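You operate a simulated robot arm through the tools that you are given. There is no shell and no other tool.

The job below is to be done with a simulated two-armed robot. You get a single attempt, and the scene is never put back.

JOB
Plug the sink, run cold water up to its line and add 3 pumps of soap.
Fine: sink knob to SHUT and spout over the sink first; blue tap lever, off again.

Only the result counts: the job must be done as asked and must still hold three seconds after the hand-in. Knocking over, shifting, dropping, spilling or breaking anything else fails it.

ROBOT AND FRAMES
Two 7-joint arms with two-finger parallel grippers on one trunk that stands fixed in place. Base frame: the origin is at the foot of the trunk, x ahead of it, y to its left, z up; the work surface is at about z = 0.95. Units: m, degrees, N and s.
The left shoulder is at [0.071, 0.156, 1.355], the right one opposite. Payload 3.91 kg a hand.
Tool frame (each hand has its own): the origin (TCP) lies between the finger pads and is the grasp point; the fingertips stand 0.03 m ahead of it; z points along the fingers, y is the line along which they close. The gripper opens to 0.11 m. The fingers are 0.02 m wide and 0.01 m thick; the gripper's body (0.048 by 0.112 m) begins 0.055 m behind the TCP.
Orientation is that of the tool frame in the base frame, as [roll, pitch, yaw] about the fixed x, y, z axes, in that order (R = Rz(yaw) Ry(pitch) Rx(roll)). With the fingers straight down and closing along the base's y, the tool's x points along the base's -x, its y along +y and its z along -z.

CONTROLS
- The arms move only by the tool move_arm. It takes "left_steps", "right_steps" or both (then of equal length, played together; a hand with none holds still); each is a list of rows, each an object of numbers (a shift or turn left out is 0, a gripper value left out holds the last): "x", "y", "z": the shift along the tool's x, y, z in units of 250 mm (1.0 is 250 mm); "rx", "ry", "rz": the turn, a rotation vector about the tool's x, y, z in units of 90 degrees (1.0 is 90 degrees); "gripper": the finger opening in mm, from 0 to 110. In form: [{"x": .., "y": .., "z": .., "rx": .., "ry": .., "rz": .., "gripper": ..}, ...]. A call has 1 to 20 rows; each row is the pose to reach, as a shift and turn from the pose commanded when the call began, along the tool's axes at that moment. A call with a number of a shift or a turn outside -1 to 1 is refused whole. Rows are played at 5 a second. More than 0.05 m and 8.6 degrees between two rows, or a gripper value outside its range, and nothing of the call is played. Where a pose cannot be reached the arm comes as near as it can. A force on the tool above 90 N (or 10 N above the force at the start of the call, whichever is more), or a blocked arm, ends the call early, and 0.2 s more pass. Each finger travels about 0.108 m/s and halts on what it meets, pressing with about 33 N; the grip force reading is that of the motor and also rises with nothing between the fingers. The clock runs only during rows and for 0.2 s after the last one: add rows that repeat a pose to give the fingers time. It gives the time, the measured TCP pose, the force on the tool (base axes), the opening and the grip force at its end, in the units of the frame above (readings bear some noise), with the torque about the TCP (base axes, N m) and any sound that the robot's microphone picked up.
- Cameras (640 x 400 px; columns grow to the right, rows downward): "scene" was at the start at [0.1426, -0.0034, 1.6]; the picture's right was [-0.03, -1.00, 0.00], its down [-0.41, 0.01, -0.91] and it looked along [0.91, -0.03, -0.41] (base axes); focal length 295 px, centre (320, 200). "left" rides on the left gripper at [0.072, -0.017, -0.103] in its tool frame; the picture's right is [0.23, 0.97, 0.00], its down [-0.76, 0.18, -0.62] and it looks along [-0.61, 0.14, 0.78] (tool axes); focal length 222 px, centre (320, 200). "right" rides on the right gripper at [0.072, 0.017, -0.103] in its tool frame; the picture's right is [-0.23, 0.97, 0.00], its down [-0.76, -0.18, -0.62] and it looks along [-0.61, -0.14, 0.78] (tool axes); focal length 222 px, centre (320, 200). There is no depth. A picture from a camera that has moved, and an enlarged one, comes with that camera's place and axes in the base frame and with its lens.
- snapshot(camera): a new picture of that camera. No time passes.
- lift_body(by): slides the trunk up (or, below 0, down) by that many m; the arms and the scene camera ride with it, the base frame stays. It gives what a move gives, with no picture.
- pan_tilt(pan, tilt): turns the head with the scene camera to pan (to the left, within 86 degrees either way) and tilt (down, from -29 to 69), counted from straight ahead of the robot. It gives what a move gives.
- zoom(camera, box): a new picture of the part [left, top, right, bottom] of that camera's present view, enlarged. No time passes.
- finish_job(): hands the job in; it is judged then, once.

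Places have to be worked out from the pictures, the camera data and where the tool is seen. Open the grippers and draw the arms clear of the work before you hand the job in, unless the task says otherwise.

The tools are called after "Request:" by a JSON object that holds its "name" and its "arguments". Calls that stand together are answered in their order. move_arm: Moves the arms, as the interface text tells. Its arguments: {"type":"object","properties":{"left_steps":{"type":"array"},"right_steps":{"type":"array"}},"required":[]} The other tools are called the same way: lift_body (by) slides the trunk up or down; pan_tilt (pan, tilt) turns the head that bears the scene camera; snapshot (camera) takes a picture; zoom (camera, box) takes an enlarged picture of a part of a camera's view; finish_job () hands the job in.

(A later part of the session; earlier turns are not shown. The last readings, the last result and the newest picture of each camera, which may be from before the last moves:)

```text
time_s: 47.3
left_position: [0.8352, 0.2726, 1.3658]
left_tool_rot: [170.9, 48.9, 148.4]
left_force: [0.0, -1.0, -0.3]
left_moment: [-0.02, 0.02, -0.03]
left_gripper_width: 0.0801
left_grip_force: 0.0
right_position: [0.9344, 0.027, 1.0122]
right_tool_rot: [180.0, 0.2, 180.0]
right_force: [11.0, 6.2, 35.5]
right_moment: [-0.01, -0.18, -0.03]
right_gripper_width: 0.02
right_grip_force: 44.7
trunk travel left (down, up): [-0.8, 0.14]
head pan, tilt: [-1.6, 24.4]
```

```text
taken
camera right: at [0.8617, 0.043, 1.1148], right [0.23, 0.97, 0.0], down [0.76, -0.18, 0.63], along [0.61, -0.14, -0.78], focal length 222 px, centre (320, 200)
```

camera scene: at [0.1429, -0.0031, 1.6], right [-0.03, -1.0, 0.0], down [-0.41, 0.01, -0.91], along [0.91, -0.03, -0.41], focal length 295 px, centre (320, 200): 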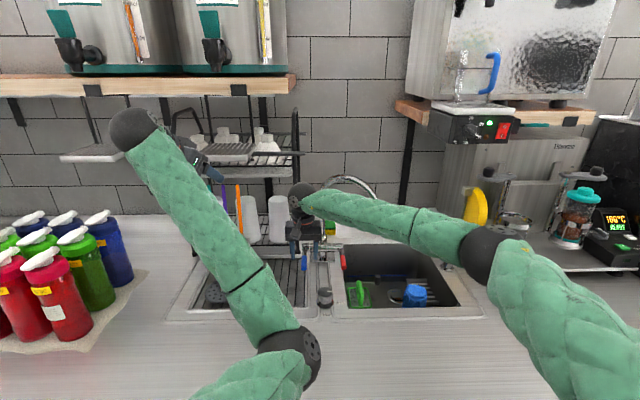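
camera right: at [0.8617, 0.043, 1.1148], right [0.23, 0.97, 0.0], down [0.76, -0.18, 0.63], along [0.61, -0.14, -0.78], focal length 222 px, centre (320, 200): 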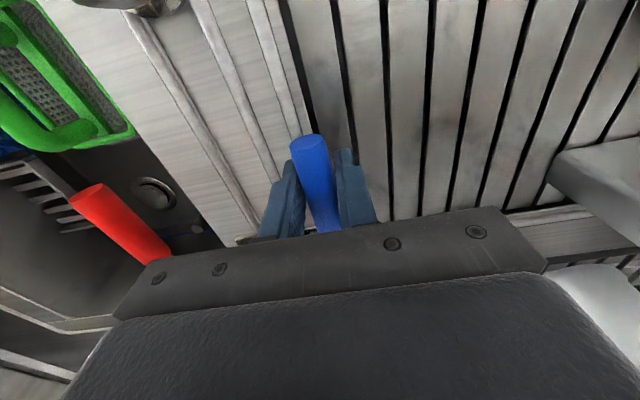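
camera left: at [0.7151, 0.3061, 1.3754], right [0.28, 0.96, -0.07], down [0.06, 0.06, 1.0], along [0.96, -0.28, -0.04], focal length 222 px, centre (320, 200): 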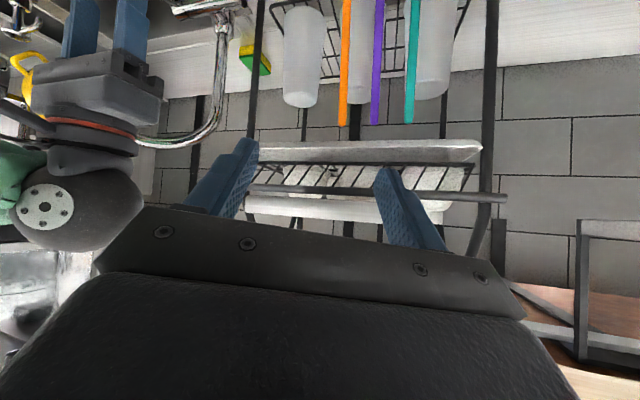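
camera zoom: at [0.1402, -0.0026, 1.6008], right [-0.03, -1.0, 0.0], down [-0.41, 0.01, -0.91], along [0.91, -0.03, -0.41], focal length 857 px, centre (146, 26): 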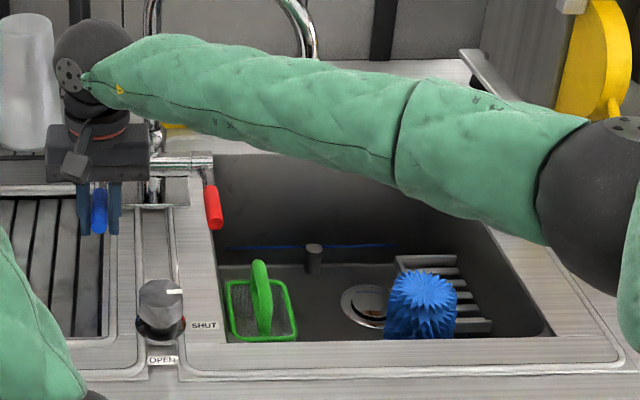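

Down is a hard stop, so up is the opening direction (stiff). I lift along the lever's arc, pitching with it, to about 10° first.

Request:
{"name": "move_arm", "arguments": {"right_steps": [{"z": -0.032}, {"x": -0.0056, "z": -0.0668, "ry": 0.0556}, {"x": -0.0144, "z": -0.1008, "ry": 0.111}]}}

Request:
{"name": "zoom", "arguments": {"camera": "scene", "box": [270, 160, 490, 320]}}

Request:
{"name": "snapshot", "arguments": {"camera": "right"}}

```text
time_s: 48.1
left_position: [0.8376, 0.2725, 1.3638]
left_tool_rot: [171.0, 48.7, 148.4]
left_force: [0.0, 0.5, -0.3]
left_moment: [0.03, 0.03, 0.02]
left_gripper_width: 0.0799
left_grip_force: 0.2
right_position: [0.9374, 0.0278, 1.0284]
right_tool_rot: [-179.9, -10.3, 180.0]
right_force: [-5.8, 6.7, -7.7]
right_moment: [0.05, 0.82, -0.13]
right_gripper_width: 0.0201
right_grip_force: 45.1
trunk travel left (down, up): [-0.8, 0.14]
head pan, tilt: [-1.6, 24.4]
```

```text
2.50 times, centred on (380, 240) of scene
camera zoom: at [0.143, -0.0023, 1.5996], right [-0.03, -1.0, 0.0], down [-0.41, 0.01, -0.91], along [0.91, -0.03, -0.41], focal length 737 px, centre (170, 100)
```

zoom: 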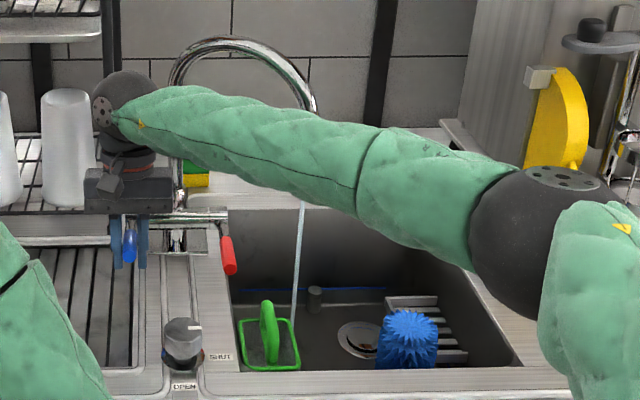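

```text
taken
camera right: at [0.8842, 0.0433, 1.143], right [0.22, 0.97, -0.04], down [0.86, -0.18, 0.48], along [0.46, -0.14, -0.88], focal length 222 px, centre (320, 200)
```

right: 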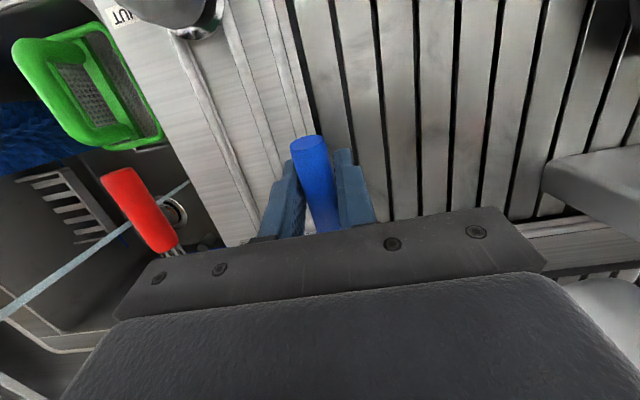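

Cold water is running into the basin. Holding the lever here for 2 s and checking the level.

Request:
{"name": "move_arm", "arguments": {"right_steps": [{"x": 0}, {"x": 0}, {"x": 0}, {"x": 0}, {"x": 0}, {"x": 0}, {"x": 0}, {"x": 0}, {"x": 0}, {"x": 0}]}}

Request:
{"name": "zoom", "arguments": {"camera": "scene", "box": [340, 230, 480, 320]}}

```text
time_s: 50.3
left_position: [0.8374, 0.2711, 1.3628]
left_tool_rot: [170.9, 48.6, 148.4]
left_force: [-0.3, -0.3, 0.9]
left_moment: [0.02, -0.02, -0.03]
left_gripper_width: 0.0797
left_grip_force: 0.1
right_position: [0.9381, 0.0275, 1.031]
right_tool_rot: [180.0, -10.0, 180.0]
right_force: [-11.3, 3.5, -7.3]
right_moment: [-0.03, 1.04, 0.0]
right_gripper_width: 0.0198
right_grip_force: 45.2
trunk travel left (down, up): [-0.8, 0.14]
head pan, tilt: [-1.6, 24.4]
```

```text
4.44 times, centred on (410, 275) of scene
camera zoom: at [0.1426, -0.0028, 1.6], right [-0.03, -1.0, 0.0], down [-0.41, 0.01, -0.91], along [0.91, -0.03, -0.41], focal length 1310 px, centre (-80, -133)
```

zoom: 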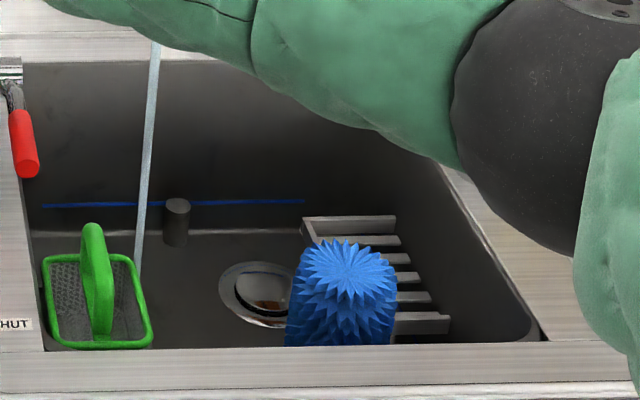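

Zooming further to look for standing water around the drain.

Request:
{"name": "zoom", "arguments": {"camera": "scene", "box": [345, 270, 435, 315]}}

Request:
{"name": "zoom", "arguments": {"camera": "right", "box": [0, 100, 240, 350]}}

```text
7.11 times, centred on (390, 292) of scene
camera zoom: at [0.1426, -0.0028, 1.6], right [-0.03, -1.0, 0.0], down [-0.41, 0.01, -0.91], along [0.91, -0.03, -0.41], focal length 2096 px, centre (-178, -458)
```

zoom: 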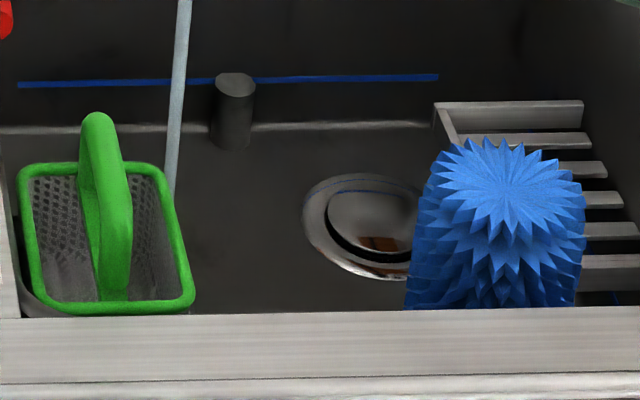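

```text
1.60 times, centred on (120, 225) of right
camera zoom: at [0.8849, 0.0431, 1.1458], right [0.22, 0.97, -0.04], down [0.86, -0.18, 0.48], along [0.46, -0.14, -0.88], focal length 355 px, centre (640, 160)
```

zoom: 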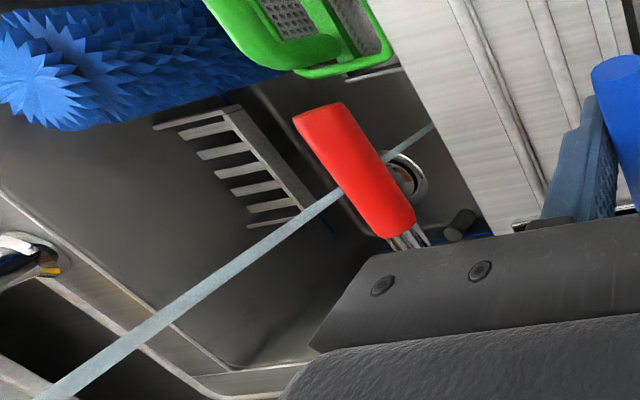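

No visible level yet; running 3 s more with the lever held.

Request:
{"name": "move_arm", "arguments": {"right_steps": [{"x": 0}, {"x": 0}, {"x": 0}, {"x": 0}, {"x": 0}, {"x": 0}, {"x": 0}, {"x": 0}, {"x": 0}, {"x": 0}, {"x": 0}, {"x": 0}, {"x": 0}, {"x": 0}, {"x": 0}]}}

Request:
{"name": "zoom", "arguments": {"camera": "scene", "box": [345, 260, 435, 315]}}

```text
time_s: 53.5
left_position: [0.837, 0.2717, 1.364]
left_tool_rot: [171.0, 48.7, 148.4]
left_force: [0.6, 0.3, -0.2]
left_moment: [0.01, -0.02, 0.01]
left_gripper_width: 0.0799
left_grip_force: 0.0
right_position: [0.9386, 0.028, 1.0317]
right_tool_rot: [180.0, -10.0, 179.9]
right_force: [-2.3, 4.6, -1.8]
right_moment: [0.02, 0.05, 0.03]
right_gripper_width: 0.0199
right_grip_force: 44.7
trunk travel left (down, up): [-0.8, 0.14]
head pan, tilt: [-1.6, 24.4]
```

```text
7.11 times, centred on (390, 288) of scene
camera zoom: at [0.1426, -0.0028, 1.6], right [-0.03, -1.0, 0.0], down [-0.41, 0.01, -0.91], along [0.91, -0.03, -0.41], focal length 2096 px, centre (-178, -422)
```

zoom: 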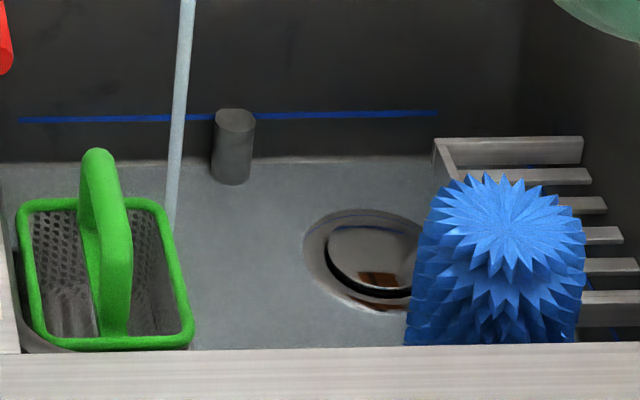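

A thin layer of water now covers the floor. Another 3 s.

Request:
{"name": "move_arm", "arguments": {"right_steps": [{"x": 0}, {"x": 0}, {"x": 0}, {"x": 0}, {"x": 0}, {"x": 0}, {"x": 0}, {"x": 0}, {"x": 0}, {"x": 0}, {"x": 0}, {"x": 0}, {"x": 0}, {"x": 0}, {"x": 0}]}}

Request:
{"name": "zoom", "arguments": {"camera": "scene", "box": [345, 260, 435, 315]}}

```text
time_s: 56.7
left_position: [0.837, 0.2717, 1.3638]
left_tool_rot: [171.0, 48.6, 148.4]
left_force: [0.7, 0.6, -0.5]
left_moment: [0.02, -0.01, 0.0]
left_gripper_width: 0.0801
left_grip_force: 0.1
right_position: [0.9376, 0.0271, 1.0308]
right_tool_rot: [180.0, -10.0, 180.0]
right_force: [1.7, 4.8, 4.1]
right_moment: [0.02, -0.5, 0.01]
right_gripper_width: 0.0198
right_grip_force: 45.4
trunk travel left (down, up): [-0.8, 0.14]
head pan, tilt: [-1.6, 24.4]
```

```text
7.11 times, centred on (390, 288) of scene
camera zoom: at [0.1426, -0.0028, 1.6], right [-0.03, -1.0, 0.0], down [-0.41, 0.01, -0.91], along [0.91, -0.03, -0.41], focal length 2096 px, centre (-178, -422)
```

zoom: 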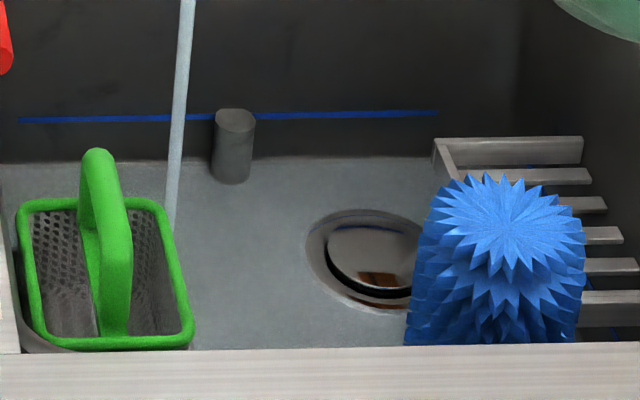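

The level rises slowly, so I open the lever further along its arc (to about 25°) and hold for a second.

Request:
{"name": "move_arm", "arguments": {"right_steps": [{"x": -0.0096, "z": -0.0517, "ry": 0.083}, {"x": -0.0263, "z": -0.102, "ry": 0.167}, {"x": -0.0263, "z": -0.102, "ry": 0.167}, {"x": -0.0263, "z": -0.102, "ry": 0.167}, {"x": -0.0263, "z": -0.102, "ry": 0.167}, {"x": -0.0263, "z": -0.102, "ry": 0.167}, {"x": -0.0263, "z": -0.102, "ry": 0.167}]}}

Request:
{"name": "zoom", "arguments": {"camera": "scene", "box": [345, 260, 435, 315]}}

Request:
{"name": "snapshot", "arguments": {"camera": "scene"}}

```text
time_s: 58.3
left_position: [0.8375, 0.2718, 1.3645]
left_tool_rot: [171.0, 48.8, 148.4]
left_force: [0.4, -0.8, -0.3]
left_moment: [-0.02, 0.0, 0.03]
left_gripper_width: 0.0801
left_grip_force: 0.0
right_position: [0.9495, 0.0276, 1.0557]
right_tool_rot: [-180.0, -25.1, -180.0]
right_force: [5.8, 10.1, 10.9]
right_moment: [0.03, -1.32, -0.01]
right_gripper_width: 0.0199
right_grip_force: 45.3
trunk travel left (down, up): [-0.8, 0.14]
head pan, tilt: [-1.6, 24.4]
```

```text
7.11 times, centred on (390, 288) of scene
camera zoom: at [0.1422, -0.0022, 1.6001], right [-0.03, -1.0, 0.0], down [-0.41, 0.01, -0.91], along [0.91, -0.03, -0.41], focal length 2096 px, centre (-178, -422)
```

zoom: 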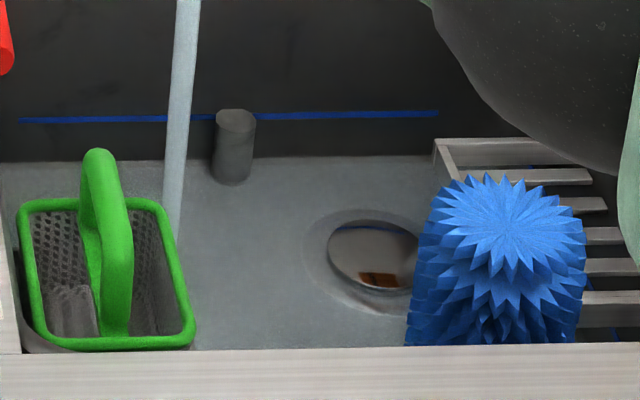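

```text
taken
camera scene: at [0.1422, -0.0022, 1.6001], right [-0.03, -1.0, 0.0], down [-0.41, 0.01, -0.91], along [0.91, -0.03, -0.41], focal length 295 px, centre (320, 200)
```

scene: 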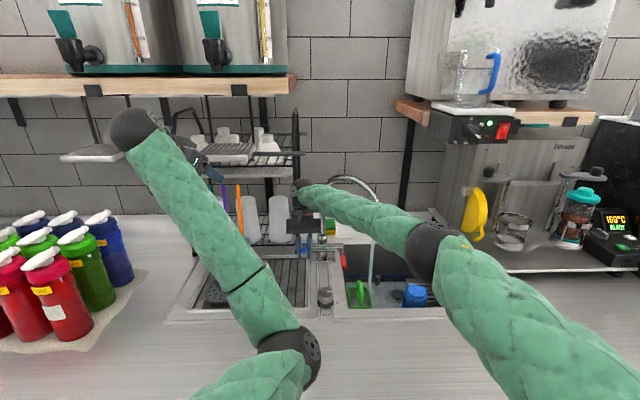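

Flow is stronger and the plug flange is now under water. Holding 2 s.

Request:
{"name": "move_arm", "arguments": {"right_steps": [{"x": 0}, {"x": 0}, {"x": 0}, {"x": 0}, {"x": 0}, {"x": 0}, {"x": 0}, {"x": 0}, {"x": 0}, {"x": 0}]}}

Request:
{"name": "zoom", "arguments": {"camera": "scene", "box": [345, 260, 435, 315]}}

```text
time_s: 60.5
left_position: [0.8371, 0.2728, 1.3646]
left_tool_rot: [171.0, 48.7, 148.3]
left_force: [0.9, -0.5, 0.3]
left_moment: [0.0, -0.03, 0.02]
left_gripper_width: 0.0797
left_grip_force: 0.1
right_position: [0.9494, 0.0279, 1.0559]
right_tool_rot: [-179.9, -25.1, 180.0]
right_force: [0.6, 10.4, 8.0]
right_moment: [0.03, -0.76, 0.05]
right_gripper_width: 0.0199
right_grip_force: 44.5
trunk travel left (down, up): [-0.8, 0.14]
head pan, tilt: [-1.6, 24.4]
```

```text
7.11 times, centred on (390, 288) of scene
camera zoom: at [0.1422, -0.0021, 1.6], right [-0.03, -1.0, 0.0], down [-0.41, 0.01, -0.91], along [0.91, -0.03, -0.41], focal length 2096 px, centre (-178, -422)
```

zoom: 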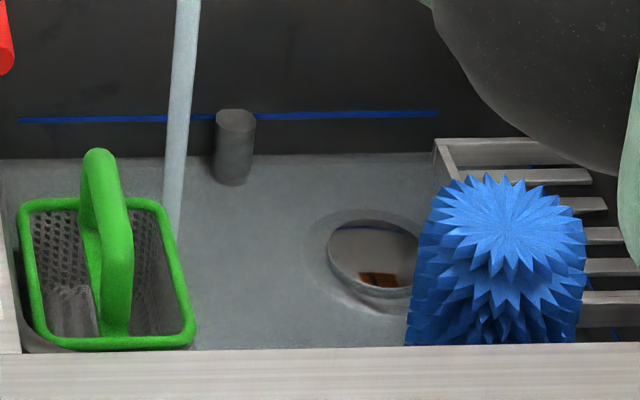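

Rising slowly; running 4 s chunks.

Request:
{"name": "move_arm", "arguments": {"right_steps": [{"x": 0}, {"x": 0}, {"x": 0}, {"x": 0}, {"x": 0}, {"x": 0}, {"x": 0}, {"x": 0}, {"x": 0}, {"x": 0}, {"x": 0}, {"x": 0}, {"x": 0}, {"x": 0}, {"x": 0}, {"x": 0}, {"x": 0}, {"x": 0}, {"x": 0}, {"x": 0}]}}

Request:
{"name": "zoom", "arguments": {"camera": "scene", "box": [345, 260, 435, 315]}}

```text
time_s: 64.7
left_position: [0.8361, 0.2722, 1.3639]
left_tool_rot: [171.0, 48.7, 148.4]
left_force: [-0.9, 0.0, 0.2]
left_moment: [0.0, -0.01, -0.02]
left_gripper_width: 0.0802
left_grip_force: 0.0
right_position: [0.9481, 0.0274, 1.0559]
right_tool_rot: [-180.0, -25.1, 180.0]
right_force: [-8.9, 10.9, -1.6]
right_moment: [-0.03, 0.47, 0.0]
right_gripper_width: 0.0199
right_grip_force: 44.8
trunk travel left (down, up): [-0.8, 0.14]
head pan, tilt: [-1.6, 24.4]
```

```text
7.11 times, centred on (390, 288) of scene
camera zoom: at [0.1422, -0.002, 1.6], right [-0.03, -1.0, 0.0], down [-0.41, 0.01, -0.91], along [0.91, -0.03, -0.41], focal length 2096 px, centre (-178, -422)
```

zoom: 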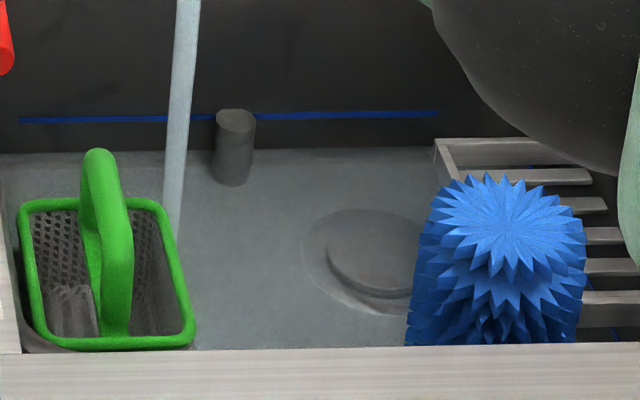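

The waterline climbs about 1.3 px/s in this view (≈35 px to go). Two more 4 s holds, checked one at a time.

Request:
{"name": "move_arm", "arguments": {"right_steps": [{"x": 0}, {"x": 0}, {"x": 0}, {"x": 0}, {"x": 0}, {"x": 0}, {"x": 0}, {"x": 0}, {"x": 0}, {"x": 0}, {"x": 0}, {"x": 0}, {"x": 0}, {"x": 0}, {"x": 0}, {"x": 0}, {"x": 0}, {"x": 0}, {"x": 0}, {"x": 0}]}}

Request:
{"name": "zoom", "arguments": {"camera": "scene", "box": [345, 260, 435, 315]}}

```text
time_s: 68.9
left_position: [0.8371, 0.2724, 1.3643]
left_tool_rot: [170.9, 48.7, 148.4]
left_force: [0.3, 0.6, 0.2]
left_moment: [-0.03, -0.01, -0.01]
left_gripper_width: 0.0801
left_grip_force: 0.2
right_position: [0.95, 0.0277, 1.0547]
right_tool_rot: [-180.0, -25.0, 180.0]
right_force: [-4.9, 10.4, 2.2]
right_moment: [-0.05, 0.03, 0.02]
right_gripper_width: 0.0197
right_grip_force: 44.8
trunk travel left (down, up): [-0.8, 0.14]
head pan, tilt: [-1.6, 24.4]
```

```text
7.11 times, centred on (390, 288) of scene
camera zoom: at [0.1423, -0.002, 1.6001], right [-0.03, -1.0, 0.0], down [-0.41, 0.01, -0.91], along [0.91, -0.03, -0.41], focal length 2096 px, centre (-178, -422)
```

zoom: 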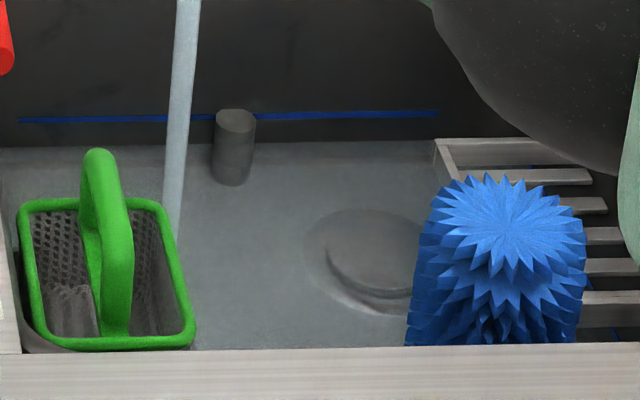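

Waterline ≈ row 142 versus line ≈ row 115. Another 4 s.

Request:
{"name": "move_arm", "arguments": {"right_steps": [{"x": 0}, {"x": 0}, {"x": 0}, {"x": 0}, {"x": 0}, {"x": 0}, {"x": 0}, {"x": 0}, {"x": 0}, {"x": 0}, {"x": 0}, {"x": 0}, {"x": 0}, {"x": 0}, {"x": 0}, {"x": 0}, {"x": 0}, {"x": 0}, {"x": 0}, {"x": 0}]}}

Request:
{"name": "zoom", "arguments": {"camera": "scene", "box": [345, 260, 435, 315]}}

```text
time_s: 73.1
left_position: [0.8364, 0.2724, 1.3632]
left_tool_rot: [170.9, 48.6, 148.5]
left_force: [-0.3, -1.1, 1.2]
left_moment: [-0.03, 0.03, -0.01]
left_gripper_width: 0.0799
left_grip_force: 0.1
right_position: [0.9495, 0.0282, 1.0552]
right_tool_rot: [180.0, -25.1, 180.0]
right_force: [-2.8, 10.3, 3.1]
right_moment: [-0.02, -0.23, -0.01]
right_gripper_width: 0.0199
right_grip_force: 44.6
trunk travel left (down, up): [-0.8, 0.14]
head pan, tilt: [-1.6, 24.4]
```

```text
7.11 times, centred on (390, 288) of scene
camera zoom: at [0.1423, -0.002, 1.6], right [-0.03, -1.0, 0.0], down [-0.41, 0.01, -0.91], along [0.91, -0.03, -0.41], focal length 2096 px, centre (-178, -422)
```

zoom: 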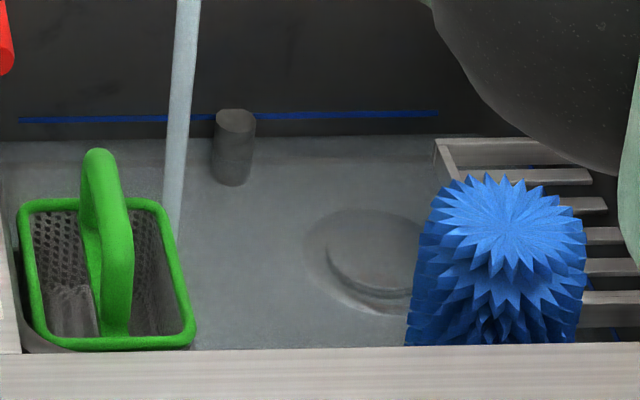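

Waterline ≈ row 137. Continuing 4 s.

Request:
{"name": "move_arm", "arguments": {"right_steps": [{"x": 0}, {"x": 0}, {"x": 0}, {"x": 0}, {"x": 0}, {"x": 0}, {"x": 0}, {"x": 0}, {"x": 0}, {"x": 0}, {"x": 0}, {"x": 0}, {"x": 0}, {"x": 0}, {"x": 0}, {"x": 0}, {"x": 0}, {"x": 0}, {"x": 0}, {"x": 0}]}}

Request:
{"name": "zoom", "arguments": {"camera": "scene", "box": [345, 260, 435, 315]}}

```text
time_s: 77.3
left_position: [0.8367, 0.2707, 1.364]
left_tool_rot: [171.0, 48.7, 148.5]
left_force: [0.4, 0.3, -0.1]
left_moment: [0.0, 0.01, 0.01]
left_gripper_width: 0.0801
left_grip_force: 0.1
right_position: [0.9483, 0.0271, 1.0555]
right_tool_rot: [-179.9, -25.0, -179.9]
right_force: [-4.0, 10.5, 2.3]
right_moment: [-0.03, 0.02, 0.03]
right_gripper_width: 0.0198
right_grip_force: 45.0
trunk travel left (down, up): [-0.8, 0.14]
head pan, tilt: [-1.6, 24.4]
```

```text
7.11 times, centred on (390, 288) of scene
camera zoom: at [0.1423, -0.002, 1.6], right [-0.03, -1.0, 0.0], down [-0.41, 0.01, -0.91], along [0.91, -0.03, -0.41], focal length 2096 px, centre (-178, -422)
```

zoom: 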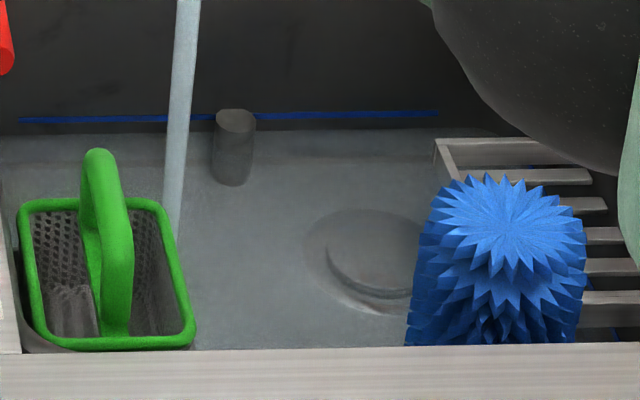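

Waterline ≈ row 131. Continuing 4 s.

Request:
{"name": "move_arm", "arguments": {"right_steps": [{"x": 0}, {"x": 0}, {"x": 0}, {"x": 0}, {"x": 0}, {"x": 0}, {"x": 0}, {"x": 0}, {"x": 0}, {"x": 0}, {"x": 0}, {"x": 0}, {"x": 0}, {"x": 0}, {"x": 0}, {"x": 0}, {"x": 0}, {"x": 0}, {"x": 0}, {"x": 0}]}}

Request:
{"name": "zoom", "arguments": {"camera": "scene", "box": [345, 260, 435, 315]}}

Request:
{"name": "zoom", "arguments": {"camera": "scene", "box": [370, 265, 410, 290]}}

```text
time_s: 81.5
left_position: [0.8367, 0.272, 1.3638]
left_tool_rot: [171.1, 48.8, 148.5]
left_force: [0.5, -0.6, -0.2]
left_moment: [0.02, 0.02, 0.01]
left_gripper_width: 0.08
left_grip_force: 0.1
right_position: [0.9487, 0.0279, 1.056]
right_tool_rot: [-179.9, -25.2, -179.9]
right_force: [-3.3, 10.6, 1.8]
right_moment: [-0.01, 0.01, 0.02]
right_gripper_width: 0.0199
right_grip_force: 44.3
trunk travel left (down, up): [-0.8, 0.14]
head pan, tilt: [-1.6, 24.4]
```

```text
7.11 times, centred on (390, 288) of scene
camera zoom: at [0.1424, -0.002, 1.6], right [-0.03, -1.0, 0.0], down [-0.41, 0.01, -0.91], along [0.91, -0.03, -0.41], focal length 2096 px, centre (-178, -422)
```

zoom: 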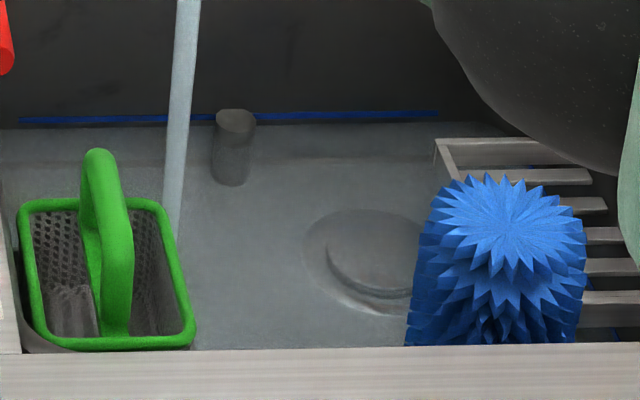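

```text
16.00 times, centred on (390, 278) of scene
camera zoom: at [0.1424, -0.002, 1.6], right [-0.03, -1.0, 0.0], down [-0.41, 0.01, -0.91], along [0.91, -0.03, -0.41], focal length 4715 px, centre (-800, -1040)
```

zoom: 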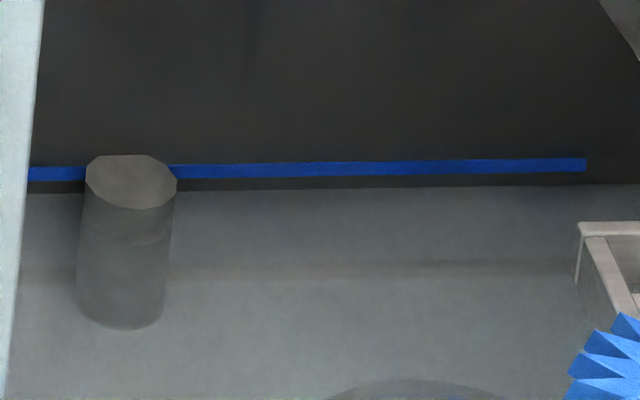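

Waterline is ~20 px below the line's centre in this 16× view, rising ≈4 px/s. Running 3 s more, then re-check.

Request:
{"name": "move_arm", "arguments": {"right_steps": [{"x": 0}, {"x": 0}, {"x": 0}, {"x": 0}, {"x": 0}, {"x": 0}, {"x": 0}, {"x": 0}, {"x": 0}, {"x": 0}, {"x": 0}, {"x": 0}, {"x": 0}, {"x": 0}]}}

Request:
{"name": "zoom", "arguments": {"camera": "scene", "box": [370, 265, 410, 290]}}

```text
time_s: 84.5
left_position: [0.8365, 0.2721, 1.3639]
left_tool_rot: [171.0, 48.7, 148.5]
left_force: [0.4, 0.3, -1.6]
left_moment: [-0.02, -0.01, -0.03]
left_gripper_width: 0.0799
left_grip_force: 0.0
right_position: [0.9494, 0.0271, 1.0555]
right_tool_rot: [-180.0, -25.1, 179.9]
right_force: [-4.2, 10.9, 2.0]
right_moment: [-0.01, 0.0, 0.03]
right_gripper_width: 0.0195
right_grip_force: 45.0
trunk travel left (down, up): [-0.8, 0.14]
head pan, tilt: [-1.6, 24.4]
```

```text
16.00 times, centred on (390, 278) of scene
camera zoom: at [0.1424, -0.002, 1.6], right [-0.03, -1.0, 0.0], down [-0.41, 0.01, -0.91], along [0.91, -0.03, -0.41], focal length 4715 px, centre (-800, -1040)
```

zoom: 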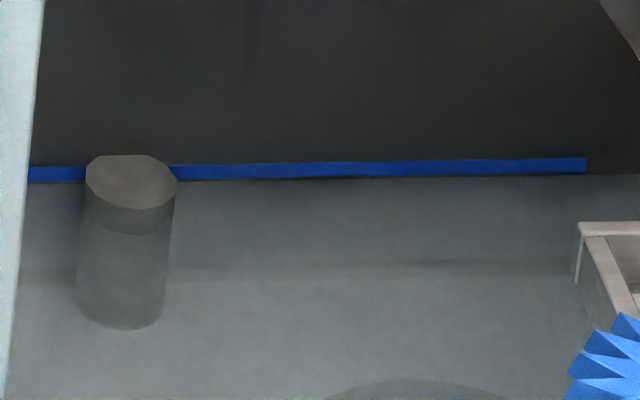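

The water is just touching the line's lower edge. Running ~1.4 s more before closing.

Request:
{"name": "move_arm", "arguments": {"right_steps": [{"x": 0}, {"x": 0}, {"x": 0}, {"x": 0}, {"x": 0}, {"x": 0}]}}

Request:
{"name": "zoom", "arguments": {"camera": "scene", "box": [370, 265, 410, 290]}}

```text
time_s: 85.9
left_position: [0.8372, 0.2723, 1.3633]
left_tool_rot: [171.0, 48.6, 148.4]
left_force: [0.2, -0.3, 0.3]
left_moment: [-0.01, 0.02, -0.02]
left_gripper_width: 0.08
left_grip_force: 0.2
right_position: [0.9483, 0.0279, 1.0539]
right_tool_rot: [-179.9, -25.1, -179.9]
right_force: [-3.2, 11.0, 1.8]
right_moment: [0.01, -0.06, 0.0]
right_gripper_width: 0.0201
right_grip_force: 44.8
trunk travel left (down, up): [-0.8, 0.14]
head pan, tilt: [-1.6, 24.4]
```

```text
16.00 times, centred on (390, 278) of scene
camera zoom: at [0.1424, -0.002, 1.6], right [-0.03, -1.0, 0.0], down [-0.41, 0.01, -0.91], along [0.91, -0.03, -0.41], focal length 4715 px, centre (-800, -1040)
```

zoom: 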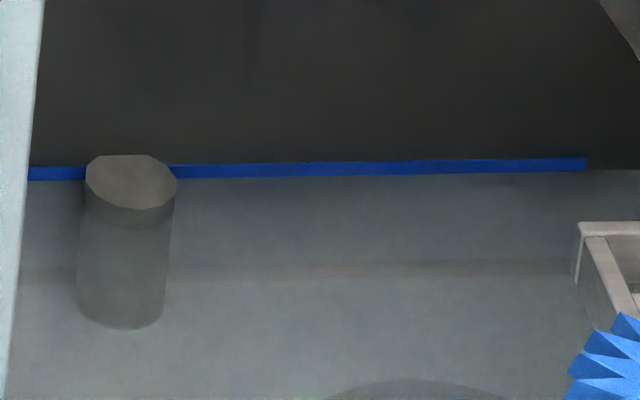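

The waterline is on the line's lower part. Two more short beats, then I swing the lever back down along its arc and press it onto its off stop.

Request:
{"name": "move_arm", "arguments": {"right_steps": [{"x": 0}, {"x": 0}, {"x": 0.003, "z": 0.053, "ry": -0.083}, {"x": -0.001, "z": 0.105, "ry": -0.167}, {"x": -0.0075, "z": 0.14, "ry": -0.222}, {"x": -0.017, "z": 0.174, "ry": -0.278}, {"x": -0.026, "z": 0.192, "ry": -0.278}, {"x": -0.026, "z": 0.192, "ry": -0.278}]}}

Request:
{"name": "zoom", "arguments": {"camera": "scene", "box": [370, 265, 410, 290]}}

Request:
{"name": "zoom", "arguments": {"camera": "scene", "box": [270, 160, 490, 320]}}

```text
time_s: 87.7
left_position: [0.8363, 0.2704, 1.3652]
left_tool_rot: [171.0, 48.8, 148.3]
left_force: [1.1, 0.5, -0.4]
left_moment: [-0.01, -0.01, 0.04]
left_gripper_width: 0.0801
left_grip_force: 0.1
right_position: [0.9356, 0.0264, 1.0118]
right_tool_rot: [179.9, 0.0, 180.0]
right_force: [-8.1, 1.9, 11.9]
right_moment: [0.03, 0.19, 0.08]
right_gripper_width: 0.0198
right_grip_force: 45.1
trunk travel left (down, up): [-0.8, 0.14]
head pan, tilt: [-1.6, 24.4]
```

```text
16.00 times, centred on (390, 278) of scene
camera zoom: at [0.1409, -0.0034, 1.6004], right [-0.03, -1.0, 0.0], down [-0.41, 0.01, -0.91], along [0.91, -0.03, -0.41], focal length 4715 px, centre (-800, -1040)
```

zoom: 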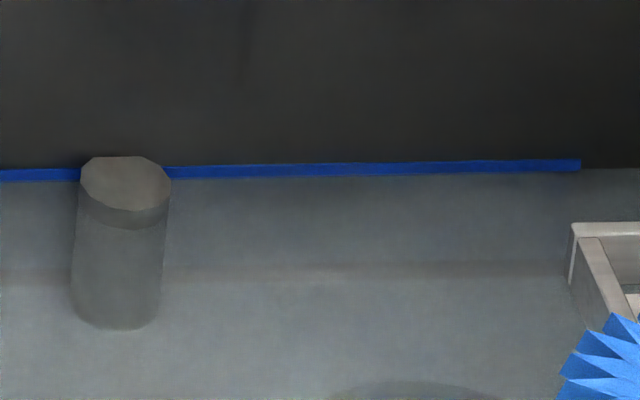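

```text
2.50 times, centred on (380, 240) of scene
camera zoom: at [0.1409, -0.0034, 1.6004], right [-0.03, -1.0, 0.0], down [-0.41, 0.01, -0.91], along [0.91, -0.03, -0.41], focal length 737 px, centre (170, 100)
```

zoom: 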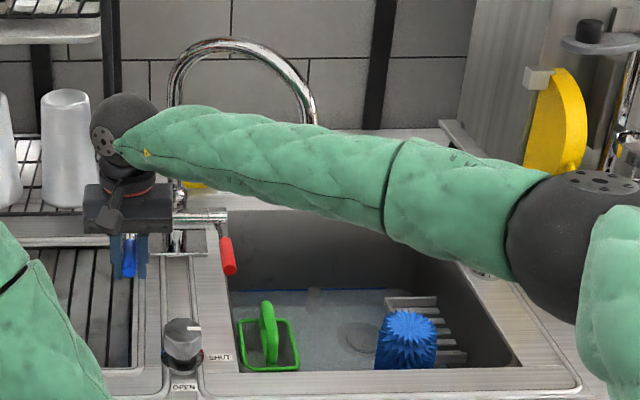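

Water is off with the level on the blue line. Releasing the lever and rising straight up.

Request:
{"name": "move_arm", "arguments": {"right_steps": [{"gripper": 60}, {"gripper": 60}, {"z": -0.12}, {"z": -0.28}, {"z": -0.44}, {"z": -0.6}]}}

Request:
{"name": "snapshot", "arguments": {"camera": "right"}}

Request:
{"name": "zoom", "arguments": {"camera": "scene", "box": [270, 160, 490, 320]}}

Request:
{"name": "zoom", "arguments": {"camera": "scene", "box": [370, 265, 410, 290]}}

```text
time_s: 89.1
left_position: [0.8374, 0.2698, 1.3646]
left_tool_rot: [170.9, 48.6, 148.5]
left_force: [0.2, -0.2, 0.2]
left_moment: [0.02, 0.0, -0.04]
left_gripper_width: 0.0799
left_grip_force: 0.1
right_position: [0.9354, 0.0287, 1.1594]
right_tool_rot: [-179.9, 0.0, -180.0]
right_force: [-0.3, 0.6, 0.2]
right_moment: [0.01, -0.03, 0.0]
right_gripper_width: 0.0601
right_grip_force: 0.0
trunk travel left (down, up): [-0.8, 0.14]
head pan, tilt: [-1.6, 24.4]
```

```text
taken
camera right: at [0.8622, 0.0446, 1.2645], right [0.23, 0.97, 0.0], down [0.76, -0.18, 0.62], along [0.61, -0.14, -0.78], focal length 222 px, centre (320, 200)
```

right: 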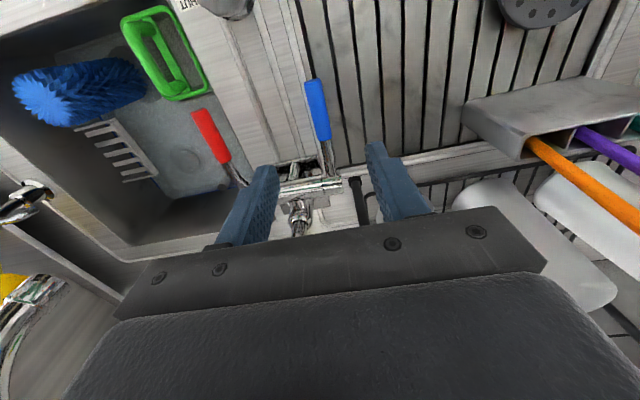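

```text
2.50 times, centred on (380, 240) of scene
camera zoom: at [0.142, -0.0033, 1.6], right [-0.03, -1.0, 0.0], down [-0.41, 0.01, -0.91], along [0.91, -0.03, -0.41], focal length 737 px, centre (170, 100)
```

zoom: 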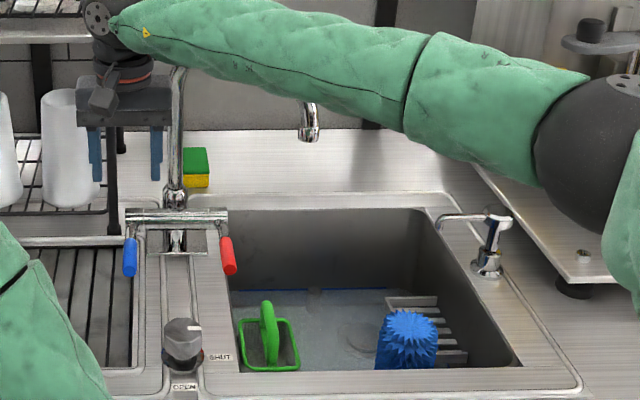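

```text
16.00 times, centred on (390, 278) of scene
camera zoom: at [0.142, -0.0033, 1.6], right [-0.03, -1.0, 0.0], down [-0.41, 0.01, -0.91], along [0.91, -0.03, -0.41], focal length 4715 px, centre (-800, -1040)
```

zoom: 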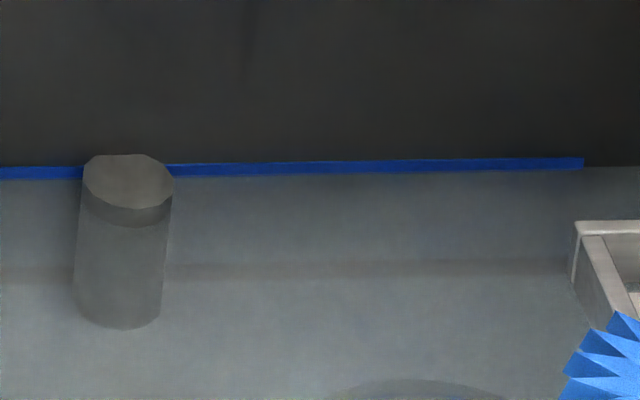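

Level sits on the line and both levers are level. Now the soap: the right hand retreats the way it came, closing the gripper.

Request:
{"name": "move_arm", "arguments": {"right_steps": [{"x": 0.12, "y": -0.02, "z": -0.1}, {"x": 0.25, "y": -0.08, "z": -0.2}, {"x": 0.38, "y": -0.16, "z": -0.3}, {"x": 0.5, "y": -0.26, "z": -0.38, "gripper": 0}, {"x": 0.6, "y": -0.38, "z": -0.46}, {"x": 0.7, "y": -0.5, "z": -0.52}, {"x": 0.78, "y": -0.635, "z": -0.562}]}}

Request:
{"name": "snapshot", "arguments": {"camera": "scene"}}

Request:
{"name": "snapshot", "arguments": {"camera": "right"}}

```text
time_s: 90.7
left_position: [0.8364, 0.2687, 1.3657]
left_tool_rot: [170.7, 48.8, 148.3]
left_force: [-0.2, -0.4, 0.7]
left_moment: [0.01, -0.04, 0.02]
left_gripper_width: 0.0803
left_grip_force: 0.0
right_position: [0.741, -0.1336, 1.3012]
right_tool_rot: [-180.0, -0.1, 179.9]
right_force: [-0.2, -0.3, 0.2]
right_moment: [0.02, 0.02, -0.03]
right_gripper_width: 0.0
right_grip_force: 33.1
trunk travel left (down, up): [-0.8, 0.14]
head pan, tilt: [-1.6, 24.4]
```

```text
taken
camera scene: at [0.1415, -0.0055, 1.6002], right [-0.03, -1.0, 0.0], down [-0.41, 0.01, -0.91], along [0.91, -0.02, -0.41], focal length 295 px, centre (320, 200)
```

scene: 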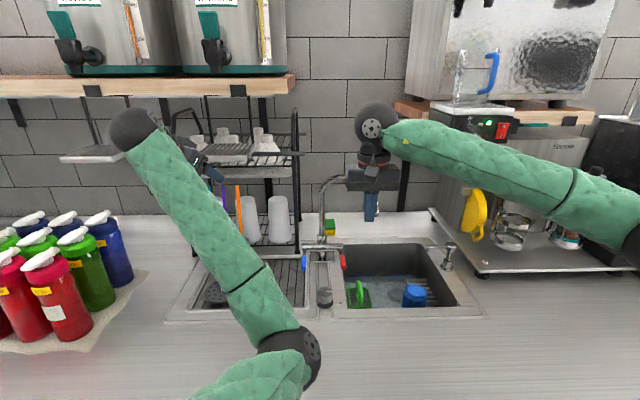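

```text
taken
camera right: at [0.6667, -0.1182, 1.4056], right [0.23, 0.97, 0.0], down [0.76, -0.18, 0.62], along [0.61, -0.14, -0.78], focal length 222 px, centre (320, 200)
```

right: 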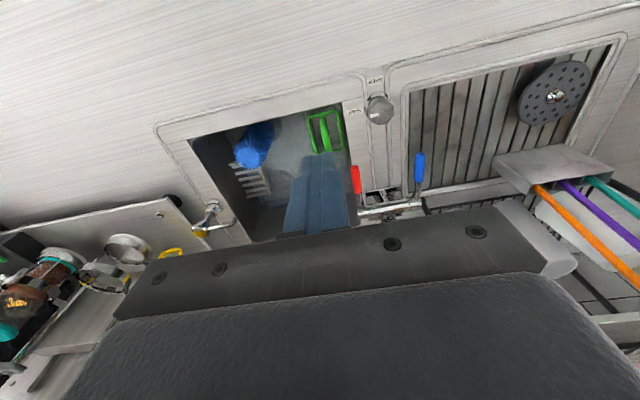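

Moving right toward the dispenser and yawing the hand ~19° outward.

Request:
{"name": "move_arm", "arguments": {"right_steps": [{"x": -0.03, "y": -0.14, "rz": 0.03}, {"x": -0.06, "y": -0.28, "rz": 0.06}, {"x": -0.09, "y": -0.42, "rz": 0.09}, {"x": -0.12, "y": -0.56, "rz": 0.12}, {"x": -0.15, "y": -0.7, "z": 0.02, "rz": 0.15}, {"x": -0.18, "y": -0.84, "z": 0.04, "rz": 0.18}, {"x": -0.2, "y": -0.98, "z": 0.06, "rz": 0.211}, {"x": -0.2, "y": -0.98, "z": 0.06, "rz": 0.211}]}}

Request:
{"name": "snapshot", "arguments": {"camera": "right"}}

Request:
{"name": "snapshot", "arguments": {"camera": "scene"}}

```text
time_s: 92.5
left_position: [0.8364, 0.2714, 1.3647]
left_tool_rot: [171.0, 48.7, 148.5]
left_force: [0.1, 0.6, -0.2]
left_moment: [-0.02, -0.02, 0.01]
left_gripper_width: 0.0801
left_grip_force: 0.1
right_position: [0.7898, -0.3778, 1.2878]
right_tool_rot: [-180.0, 0.1, 160.9]
right_force: [0.3, 0.6, -0.4]
right_moment: [-0.01, -0.02, 0.0]
right_gripper_width: 0.0002
right_grip_force: 33.2
trunk travel left (down, up): [-0.8, 0.14]
head pan, tilt: [-1.6, 24.4]
```

```text
taken
camera right: at [0.7265, -0.3396, 1.392], right [0.53, 0.85, 0.0], down [0.66, -0.42, 0.62], along [0.53, -0.33, -0.78], focal length 222 px, centre (320, 200)
```

right: 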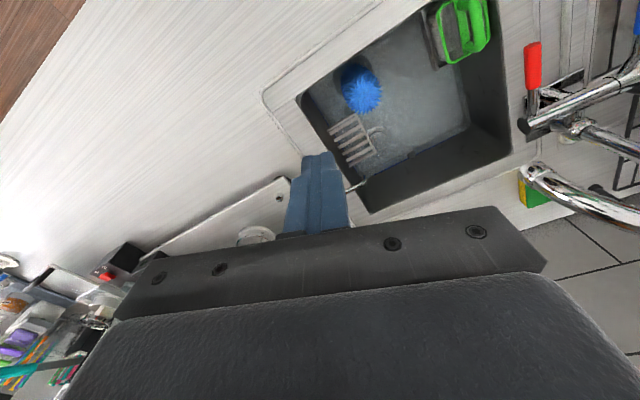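

```text
taken
camera scene: at [0.1431, -0.0025, 1.6], right [-0.03, -1.0, 0.0], down [-0.41, 0.01, -0.91], along [0.91, -0.03, -0.41], focal length 295 px, centre (320, 200)
```

scene: 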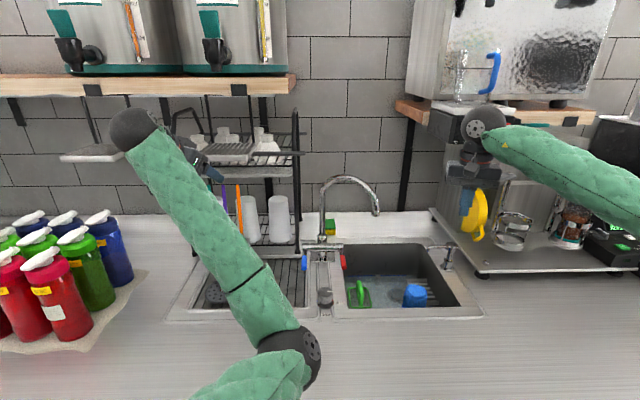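

Pitching the hand forward ~42° while moving toward the dispenser head, stopping short and above.

Request:
{"name": "move_arm", "arguments": {"right_steps": [{"x": -0.07, "y": -0.013, "z": 0.05, "ry": -0.067}, {"x": -0.14, "y": -0.026, "z": 0.1, "ry": -0.134}, {"x": -0.21, "y": -0.039, "z": 0.16, "ry": -0.2}, {"x": -0.28, "y": -0.052, "z": 0.22, "ry": -0.267}, {"x": -0.35, "y": -0.065, "z": 0.28, "ry": -0.334}, {"x": -0.42, "y": -0.078, "z": 0.33, "ry": -0.4}, {"x": -0.497, "y": -0.09, "z": 0.392, "ry": -0.467}, {"x": -0.497, "y": -0.09, "z": 0.392, "ry": -0.467}]}}

Request:
{"name": "snapshot", "arguments": {"camera": "right"}}

Request:
{"name": "snapshot", "arguments": {"camera": "scene"}}

Request:
{"name": "zoom", "arguments": {"camera": "scene", "box": [400, 190, 520, 290]}}

```text
time_s: 94.3
left_position: [0.8367, 0.2718, 1.3642]
left_tool_rot: [170.9, 48.7, 148.4]
left_force: [-0.5, 1.7, -0.2]
left_moment: [0.04, -0.02, 0.0]
left_gripper_width: 0.0801
left_grip_force: 0.1
right_position: [0.8994, -0.4375, 1.1879]
right_tool_rot: [-179.9, 42.0, 161.1]
right_force: [-0.8, 0.1, -0.6]
right_moment: [0.0, -0.02, 0.01]
right_gripper_width: 0.0
right_grip_force: 33.1
trunk travel left (down, up): [-0.8, 0.14]
head pan, tilt: [-1.6, 24.4]
```

```text
taken
camera right: at [0.7888, -0.3841, 1.2164], right [0.48, 0.87, 0.15], down [0.08, -0.22, 0.97], along [0.87, -0.45, -0.17], focal length 222 px, centre (320, 200)
```

right: 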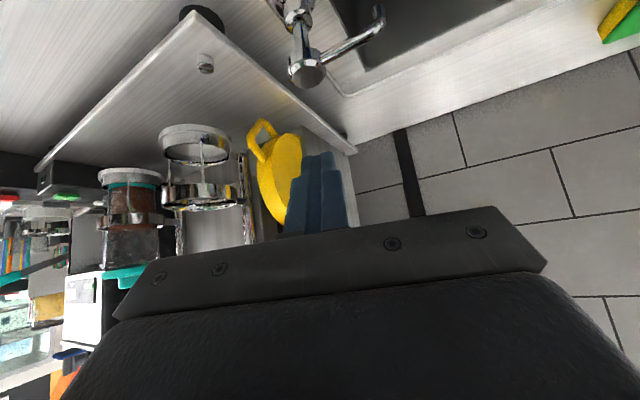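

```text
taken
camera scene: at [0.1425, -0.0033, 1.6], right [-0.03, -1.0, 0.0], down [-0.41, 0.01, -0.91], along [0.91, -0.03, -0.41], focal length 295 px, centre (320, 200)
```

scene: 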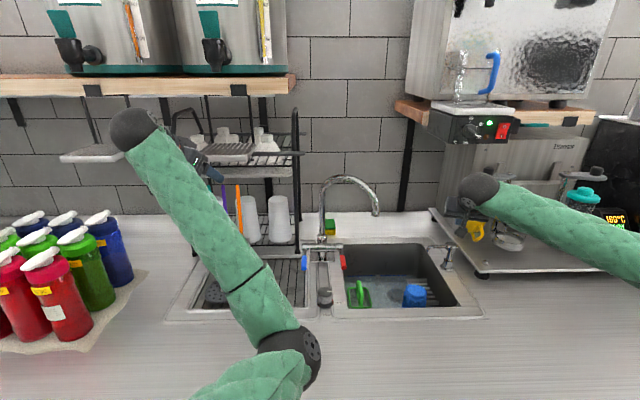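

```text
4.00 times, centred on (460, 240) of scene
camera zoom: at [0.1425, -0.0033, 1.6], right [-0.03, -1.0, 0.0], down [-0.41, 0.01, -0.91], along [0.91, -0.03, -0.41], focal length 1179 px, centre (-240, 40)
```

zoom: 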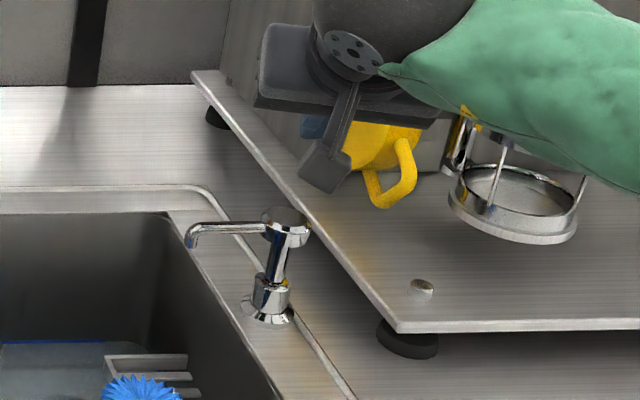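

Zooming the right camera on the dispenser head to triangulate it.

Request:
{"name": "zoom", "arguments": {"camera": "right", "box": [240, 0, 400, 110]}}

```text
3.64 times, centred on (320, 55) of right
camera zoom: at [0.7888, -0.3841, 1.2164], right [0.48, 0.87, 0.15], down [0.08, -0.22, 0.97], along [0.87, -0.45, -0.17], focal length 808 px, centre (320, 727)
```

zoom: 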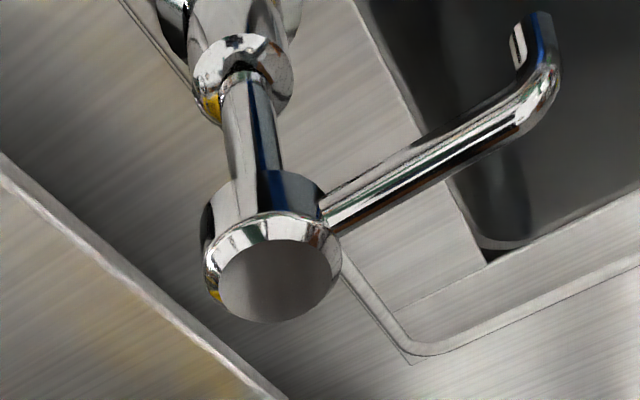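

Dispenser head top centre triangulates to ≈(0.968, -0.466, 1.058). Moving the closed fingertips to ~28 mm above it.

Request:
{"name": "move_arm", "arguments": {"right_steps": [{"x": 0.002, "y": -0.007, "z": 0.13}, {"x": 0.004, "y": -0.014, "z": 0.26}, {"x": 0.006, "y": -0.02, "z": 0.387}, {"x": 0.006, "y": -0.02, "z": 0.387}]}}

Request:
{"name": "snapshot", "arguments": {"camera": "right"}}

Request:
{"name": "zoom", "arguments": {"camera": "scene", "box": [400, 190, 520, 290]}}

```text
time_s: 95.3
left_position: [0.8368, 0.271, 1.3627]
left_tool_rot: [170.9, 48.8, 148.4]
left_force: [-0.5, -0.1, -1.1]
left_moment: [0.02, -0.01, 0.03]
left_gripper_width: 0.0802
left_grip_force: 0.1
right_position: [0.9579, -0.4639, 1.1127]
right_tool_rot: [179.9, 42.0, 160.9]
right_force: [-0.4, 0.4, -0.3]
right_moment: [0.05, 0.02, -0.02]
right_gripper_width: 0.0
right_grip_force: 32.5
trunk travel left (down, up): [-0.8, 0.14]
head pan, tilt: [-1.6, 24.4]
```

```text
taken
camera right: at [0.8478, -0.4103, 1.1427], right [0.48, 0.87, 0.15], down [0.08, -0.22, 0.97], along [0.87, -0.45, -0.18], focal length 222 px, centre (320, 200)
```

right: 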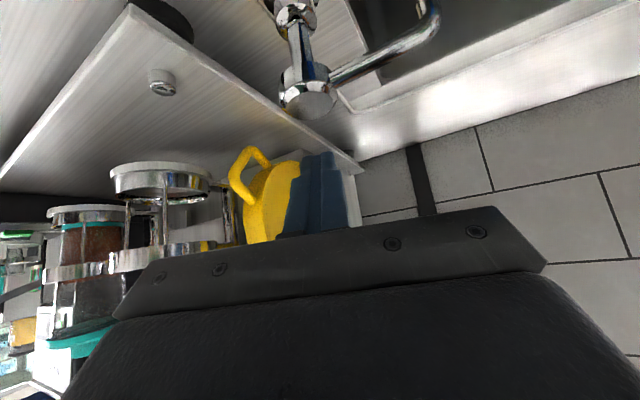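

```text
4.00 times, centred on (460, 240) of scene
camera zoom: at [0.1424, -0.0036, 1.6], right [-0.03, -1.0, 0.0], down [-0.41, 0.01, -0.91], along [0.91, -0.03, -0.41], focal length 1179 px, centre (-240, 40)
```

zoom: 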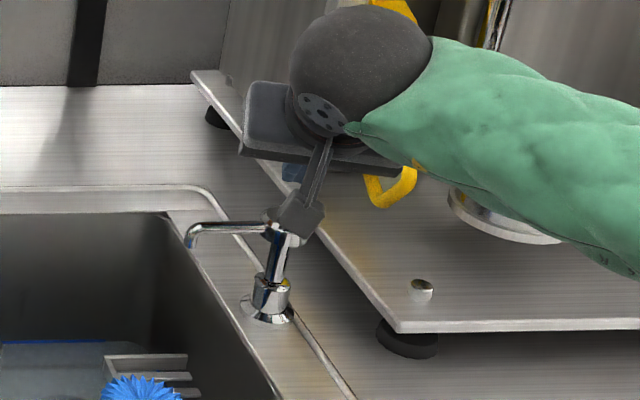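

Tip is just above the head. Pressing straight down in small increments (first ~9 mm past contact), watching force and sound.

Request:
{"name": "move_arm", "arguments": {"right_steps": [{"x": 0.038, "z": 0.02}, {"x": 0.065, "z": 0.05}, {"x": 0.091, "z": 0.079}, {"x": 0.105, "z": 0.094}]}}

Request:
{"name": "snapshot", "arguments": {"camera": "right"}}

Request:
{"name": "zoom", "arguments": {"camera": "scene", "box": [400, 190, 520, 290]}}

```text
time_s: 96.3
left_position: [0.8358, 0.2704, 1.3647]
left_tool_rot: [170.8, 48.8, 148.4]
left_force: [0.2, 0.4, 0.2]
left_moment: [-0.02, 0.0, 0.03]
left_gripper_width: 0.08
left_grip_force: 0.0
right_position: [0.9556, -0.4629, 1.0794]
right_tool_rot: [179.9, 41.9, 160.9]
right_force: [2.2, -0.9, 4.4]
right_moment: [-0.04, -0.11, 0.01]
right_gripper_width: 0.0
right_grip_force: 32.9
trunk travel left (down, up): [-0.8, 0.14]
head pan, tilt: [-1.6, 24.4]
```

```text
taken
camera right: at [0.8435, -0.4082, 1.1082], right [0.48, 0.87, 0.15], down [0.08, -0.22, 0.97], along [0.88, -0.45, -0.17], focal length 222 px, centre (320, 200)
```

right: 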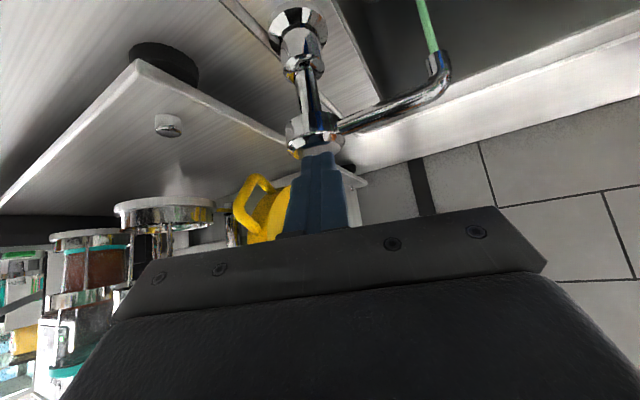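

```text
4.00 times, centred on (460, 240) of scene
camera zoom: at [0.1424, -0.0033, 1.6001], right [-0.03, -1.0, 0.0], down [-0.41, 0.01, -0.91], along [0.91, -0.03, -0.41], focal length 1179 px, centre (-240, 40)
```

zoom: 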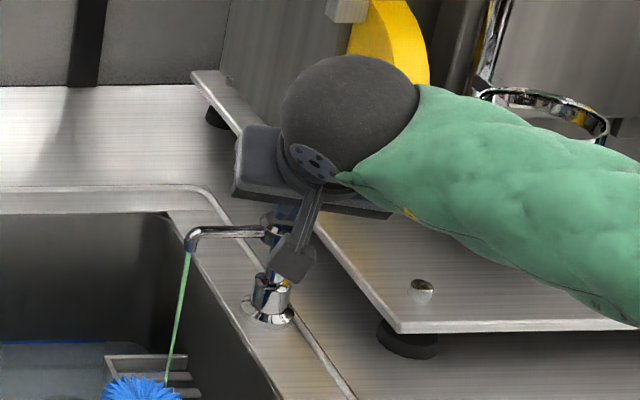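

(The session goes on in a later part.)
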